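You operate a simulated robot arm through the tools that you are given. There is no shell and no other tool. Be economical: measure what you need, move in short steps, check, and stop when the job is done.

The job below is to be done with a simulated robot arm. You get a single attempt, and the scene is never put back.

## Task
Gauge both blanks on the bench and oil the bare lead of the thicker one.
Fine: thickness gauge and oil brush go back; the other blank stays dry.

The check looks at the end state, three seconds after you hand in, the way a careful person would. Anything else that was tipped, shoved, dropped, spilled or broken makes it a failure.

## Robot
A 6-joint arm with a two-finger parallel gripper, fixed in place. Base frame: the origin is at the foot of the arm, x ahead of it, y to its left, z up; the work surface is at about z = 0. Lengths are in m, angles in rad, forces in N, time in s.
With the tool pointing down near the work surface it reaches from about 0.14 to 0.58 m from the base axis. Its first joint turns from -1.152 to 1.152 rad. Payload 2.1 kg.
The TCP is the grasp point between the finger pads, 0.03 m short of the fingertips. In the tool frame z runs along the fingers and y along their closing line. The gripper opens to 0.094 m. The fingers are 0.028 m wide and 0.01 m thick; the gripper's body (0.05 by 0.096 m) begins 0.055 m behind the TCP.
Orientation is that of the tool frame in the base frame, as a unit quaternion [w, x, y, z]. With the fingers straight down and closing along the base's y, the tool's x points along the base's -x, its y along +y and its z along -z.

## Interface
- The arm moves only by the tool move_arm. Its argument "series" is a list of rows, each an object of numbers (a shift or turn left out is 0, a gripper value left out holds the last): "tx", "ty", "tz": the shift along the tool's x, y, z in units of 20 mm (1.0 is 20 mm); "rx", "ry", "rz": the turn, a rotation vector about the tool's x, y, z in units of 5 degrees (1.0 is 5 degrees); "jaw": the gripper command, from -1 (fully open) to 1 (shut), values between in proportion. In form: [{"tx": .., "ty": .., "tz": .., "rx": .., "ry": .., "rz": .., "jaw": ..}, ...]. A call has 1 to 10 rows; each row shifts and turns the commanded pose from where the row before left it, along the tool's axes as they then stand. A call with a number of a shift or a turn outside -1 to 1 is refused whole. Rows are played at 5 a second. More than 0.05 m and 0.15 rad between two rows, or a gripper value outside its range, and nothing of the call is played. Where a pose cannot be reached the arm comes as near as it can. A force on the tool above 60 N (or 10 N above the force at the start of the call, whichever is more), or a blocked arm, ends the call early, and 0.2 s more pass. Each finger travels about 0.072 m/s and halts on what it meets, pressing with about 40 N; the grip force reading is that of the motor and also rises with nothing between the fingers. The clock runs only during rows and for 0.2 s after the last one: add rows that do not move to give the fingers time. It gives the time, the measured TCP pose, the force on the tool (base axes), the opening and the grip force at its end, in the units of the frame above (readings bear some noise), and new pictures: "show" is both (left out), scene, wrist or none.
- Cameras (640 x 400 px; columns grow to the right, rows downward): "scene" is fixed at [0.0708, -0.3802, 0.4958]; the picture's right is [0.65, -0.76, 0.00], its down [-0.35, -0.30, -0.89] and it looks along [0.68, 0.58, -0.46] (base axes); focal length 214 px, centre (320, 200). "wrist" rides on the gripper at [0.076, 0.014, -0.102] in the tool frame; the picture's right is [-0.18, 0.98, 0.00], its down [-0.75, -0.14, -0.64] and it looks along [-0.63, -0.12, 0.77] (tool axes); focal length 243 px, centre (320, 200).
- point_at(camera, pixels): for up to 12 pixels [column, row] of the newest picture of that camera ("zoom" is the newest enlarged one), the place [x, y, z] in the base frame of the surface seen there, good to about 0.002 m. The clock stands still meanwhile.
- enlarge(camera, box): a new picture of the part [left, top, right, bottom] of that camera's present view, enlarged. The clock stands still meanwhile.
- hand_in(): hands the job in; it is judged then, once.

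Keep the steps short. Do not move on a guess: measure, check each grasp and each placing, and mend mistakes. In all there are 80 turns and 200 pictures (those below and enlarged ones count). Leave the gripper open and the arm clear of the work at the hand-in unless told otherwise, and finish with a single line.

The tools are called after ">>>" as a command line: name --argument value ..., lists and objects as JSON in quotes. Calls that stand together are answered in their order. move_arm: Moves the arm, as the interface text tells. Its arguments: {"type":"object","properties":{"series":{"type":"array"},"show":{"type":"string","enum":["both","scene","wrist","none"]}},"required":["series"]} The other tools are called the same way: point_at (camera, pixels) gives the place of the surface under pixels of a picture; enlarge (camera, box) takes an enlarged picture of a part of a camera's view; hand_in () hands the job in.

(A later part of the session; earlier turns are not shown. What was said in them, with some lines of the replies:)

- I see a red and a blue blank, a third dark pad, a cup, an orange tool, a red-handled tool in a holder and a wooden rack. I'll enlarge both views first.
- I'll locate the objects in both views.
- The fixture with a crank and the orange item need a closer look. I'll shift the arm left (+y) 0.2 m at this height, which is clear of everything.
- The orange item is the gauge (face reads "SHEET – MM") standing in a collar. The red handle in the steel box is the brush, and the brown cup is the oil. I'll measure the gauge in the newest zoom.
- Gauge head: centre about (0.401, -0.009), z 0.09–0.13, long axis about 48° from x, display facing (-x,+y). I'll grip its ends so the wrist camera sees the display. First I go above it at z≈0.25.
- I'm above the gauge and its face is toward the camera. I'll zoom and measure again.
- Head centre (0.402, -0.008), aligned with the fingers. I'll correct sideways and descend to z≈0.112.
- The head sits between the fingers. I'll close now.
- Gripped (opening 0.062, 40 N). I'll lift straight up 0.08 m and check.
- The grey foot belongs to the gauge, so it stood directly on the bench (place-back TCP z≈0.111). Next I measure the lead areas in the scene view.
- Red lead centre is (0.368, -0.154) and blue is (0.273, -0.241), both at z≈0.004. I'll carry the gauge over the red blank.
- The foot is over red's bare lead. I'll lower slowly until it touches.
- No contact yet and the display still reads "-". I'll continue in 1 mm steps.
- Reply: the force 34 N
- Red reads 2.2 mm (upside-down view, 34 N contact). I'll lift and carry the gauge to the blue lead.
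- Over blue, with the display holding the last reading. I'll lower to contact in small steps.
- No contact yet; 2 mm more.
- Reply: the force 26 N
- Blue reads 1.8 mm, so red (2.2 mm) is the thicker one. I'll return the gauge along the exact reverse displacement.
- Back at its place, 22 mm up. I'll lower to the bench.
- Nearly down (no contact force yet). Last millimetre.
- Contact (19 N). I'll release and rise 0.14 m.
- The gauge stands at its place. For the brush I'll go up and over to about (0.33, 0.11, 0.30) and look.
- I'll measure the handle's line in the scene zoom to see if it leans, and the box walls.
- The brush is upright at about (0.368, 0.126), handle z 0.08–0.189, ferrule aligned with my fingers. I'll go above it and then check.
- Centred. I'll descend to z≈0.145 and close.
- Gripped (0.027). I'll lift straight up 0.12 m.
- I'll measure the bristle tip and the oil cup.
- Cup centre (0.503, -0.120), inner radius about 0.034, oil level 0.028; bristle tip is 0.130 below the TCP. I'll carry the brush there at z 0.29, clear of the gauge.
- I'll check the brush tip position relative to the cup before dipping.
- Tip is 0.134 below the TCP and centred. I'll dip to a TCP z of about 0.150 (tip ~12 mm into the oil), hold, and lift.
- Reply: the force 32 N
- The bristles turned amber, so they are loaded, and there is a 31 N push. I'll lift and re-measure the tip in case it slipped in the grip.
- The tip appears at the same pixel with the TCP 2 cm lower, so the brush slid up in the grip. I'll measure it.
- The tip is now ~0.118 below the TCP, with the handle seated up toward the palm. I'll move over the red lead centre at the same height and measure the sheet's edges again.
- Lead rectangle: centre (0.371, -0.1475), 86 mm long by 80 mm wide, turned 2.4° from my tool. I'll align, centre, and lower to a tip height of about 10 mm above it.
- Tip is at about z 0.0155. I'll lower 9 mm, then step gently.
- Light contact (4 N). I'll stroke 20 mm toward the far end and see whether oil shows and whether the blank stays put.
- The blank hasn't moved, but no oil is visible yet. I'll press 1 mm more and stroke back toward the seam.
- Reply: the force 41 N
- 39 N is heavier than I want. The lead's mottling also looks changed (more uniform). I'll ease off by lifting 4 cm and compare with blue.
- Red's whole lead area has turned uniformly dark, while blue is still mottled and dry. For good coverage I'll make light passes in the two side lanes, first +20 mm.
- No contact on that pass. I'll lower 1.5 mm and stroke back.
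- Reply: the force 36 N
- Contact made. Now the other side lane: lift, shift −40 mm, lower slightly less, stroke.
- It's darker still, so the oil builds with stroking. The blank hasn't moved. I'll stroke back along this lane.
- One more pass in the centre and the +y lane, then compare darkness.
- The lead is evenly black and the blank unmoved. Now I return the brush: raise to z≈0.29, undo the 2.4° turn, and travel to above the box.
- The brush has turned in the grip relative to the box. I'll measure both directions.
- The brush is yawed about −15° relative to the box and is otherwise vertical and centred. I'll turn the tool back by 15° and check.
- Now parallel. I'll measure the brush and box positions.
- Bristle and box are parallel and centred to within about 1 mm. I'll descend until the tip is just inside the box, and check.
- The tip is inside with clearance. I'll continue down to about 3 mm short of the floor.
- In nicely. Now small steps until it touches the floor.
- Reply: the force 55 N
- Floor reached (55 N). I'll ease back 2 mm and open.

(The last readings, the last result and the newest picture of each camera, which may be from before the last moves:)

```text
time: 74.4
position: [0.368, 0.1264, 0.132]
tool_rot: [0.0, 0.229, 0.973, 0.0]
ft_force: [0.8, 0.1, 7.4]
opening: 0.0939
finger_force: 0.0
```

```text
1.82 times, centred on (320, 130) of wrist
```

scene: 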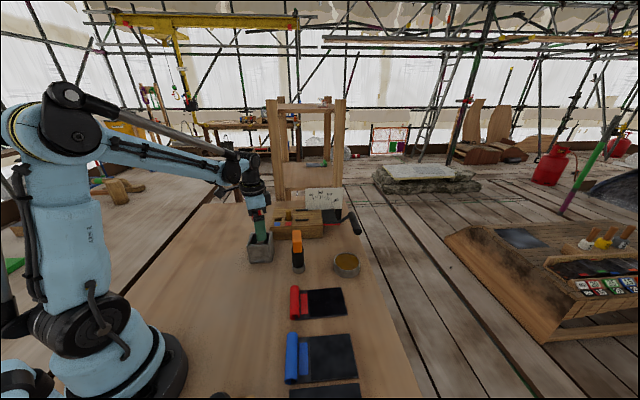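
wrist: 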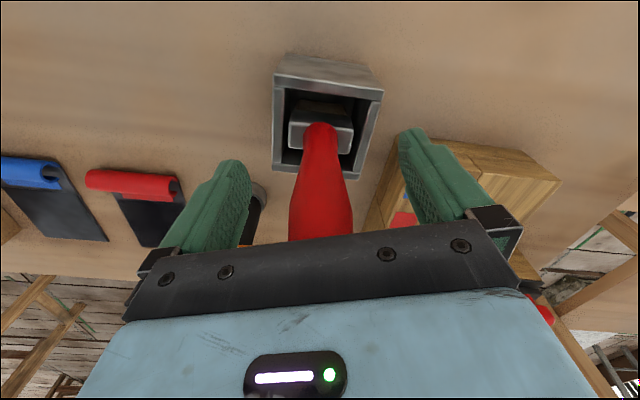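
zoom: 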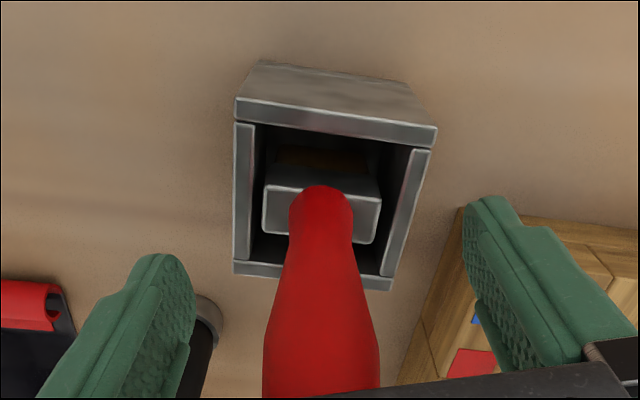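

Released and standing. I'll rise straight up to clear it.

>>> move_arm --series '[{"tz": -0.3}, {"tz": -1}, {"tz": -1}, {"tz": -1}, {"tz": -1}, {"tz": -1}, {"tz": -1}, {"tz": -1}, {"tz": -1}, {}]'

>>> enlarge --camera "scene" --box '[220, 190, 400, 300]'

>>> enlarge --camera "scene" --box '[260, 270, 400, 400]'

```text
time: 76.6
position: [0.3681, 0.1244, 0.2962]
tool_rot: [0.001, 0.23, 0.973, 0.0]
ft_force: [0.5, -0.1, -0.3]
opening: 0.0943
finger_force: 0.1
```

scene: 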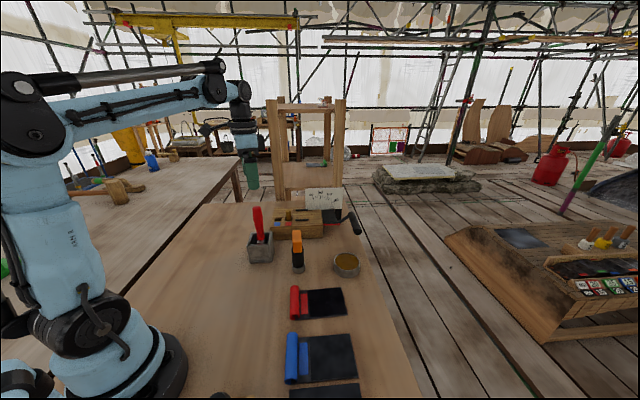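
wrist: 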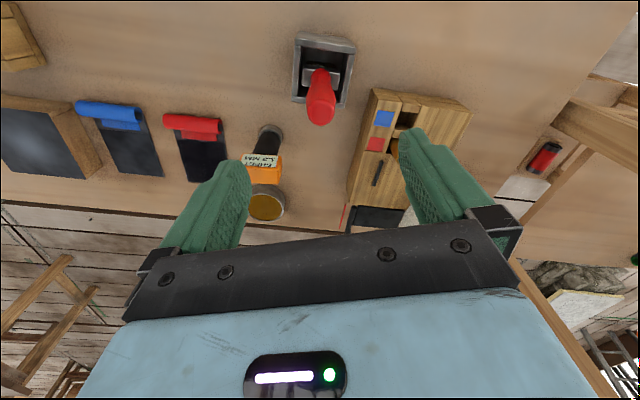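

```text
3.56 times, centred on (310, 245) of scene
```

zoom: 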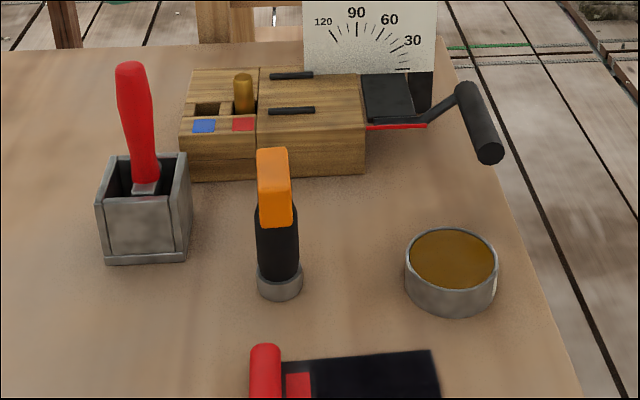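

```text
3.08 times, centred on (330, 335) of scene
```

zoom: 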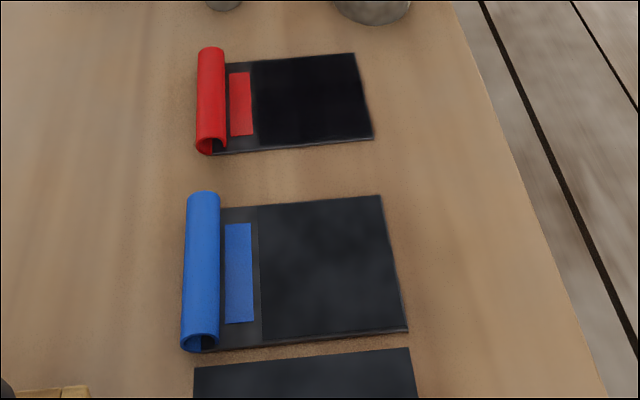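

Brush and gauge are back upright, red's lead is dark with oil, blue is dry, and nothing else has moved. The gripper is open and clear, so I'm handing in.

>>> hand_in

```text
The job is handed in.
```

Red gauged 2.2 mm and blue 1.8 mm, so I oiled red's bare lead and left blue dry, and the gauge and brush are back in their places.
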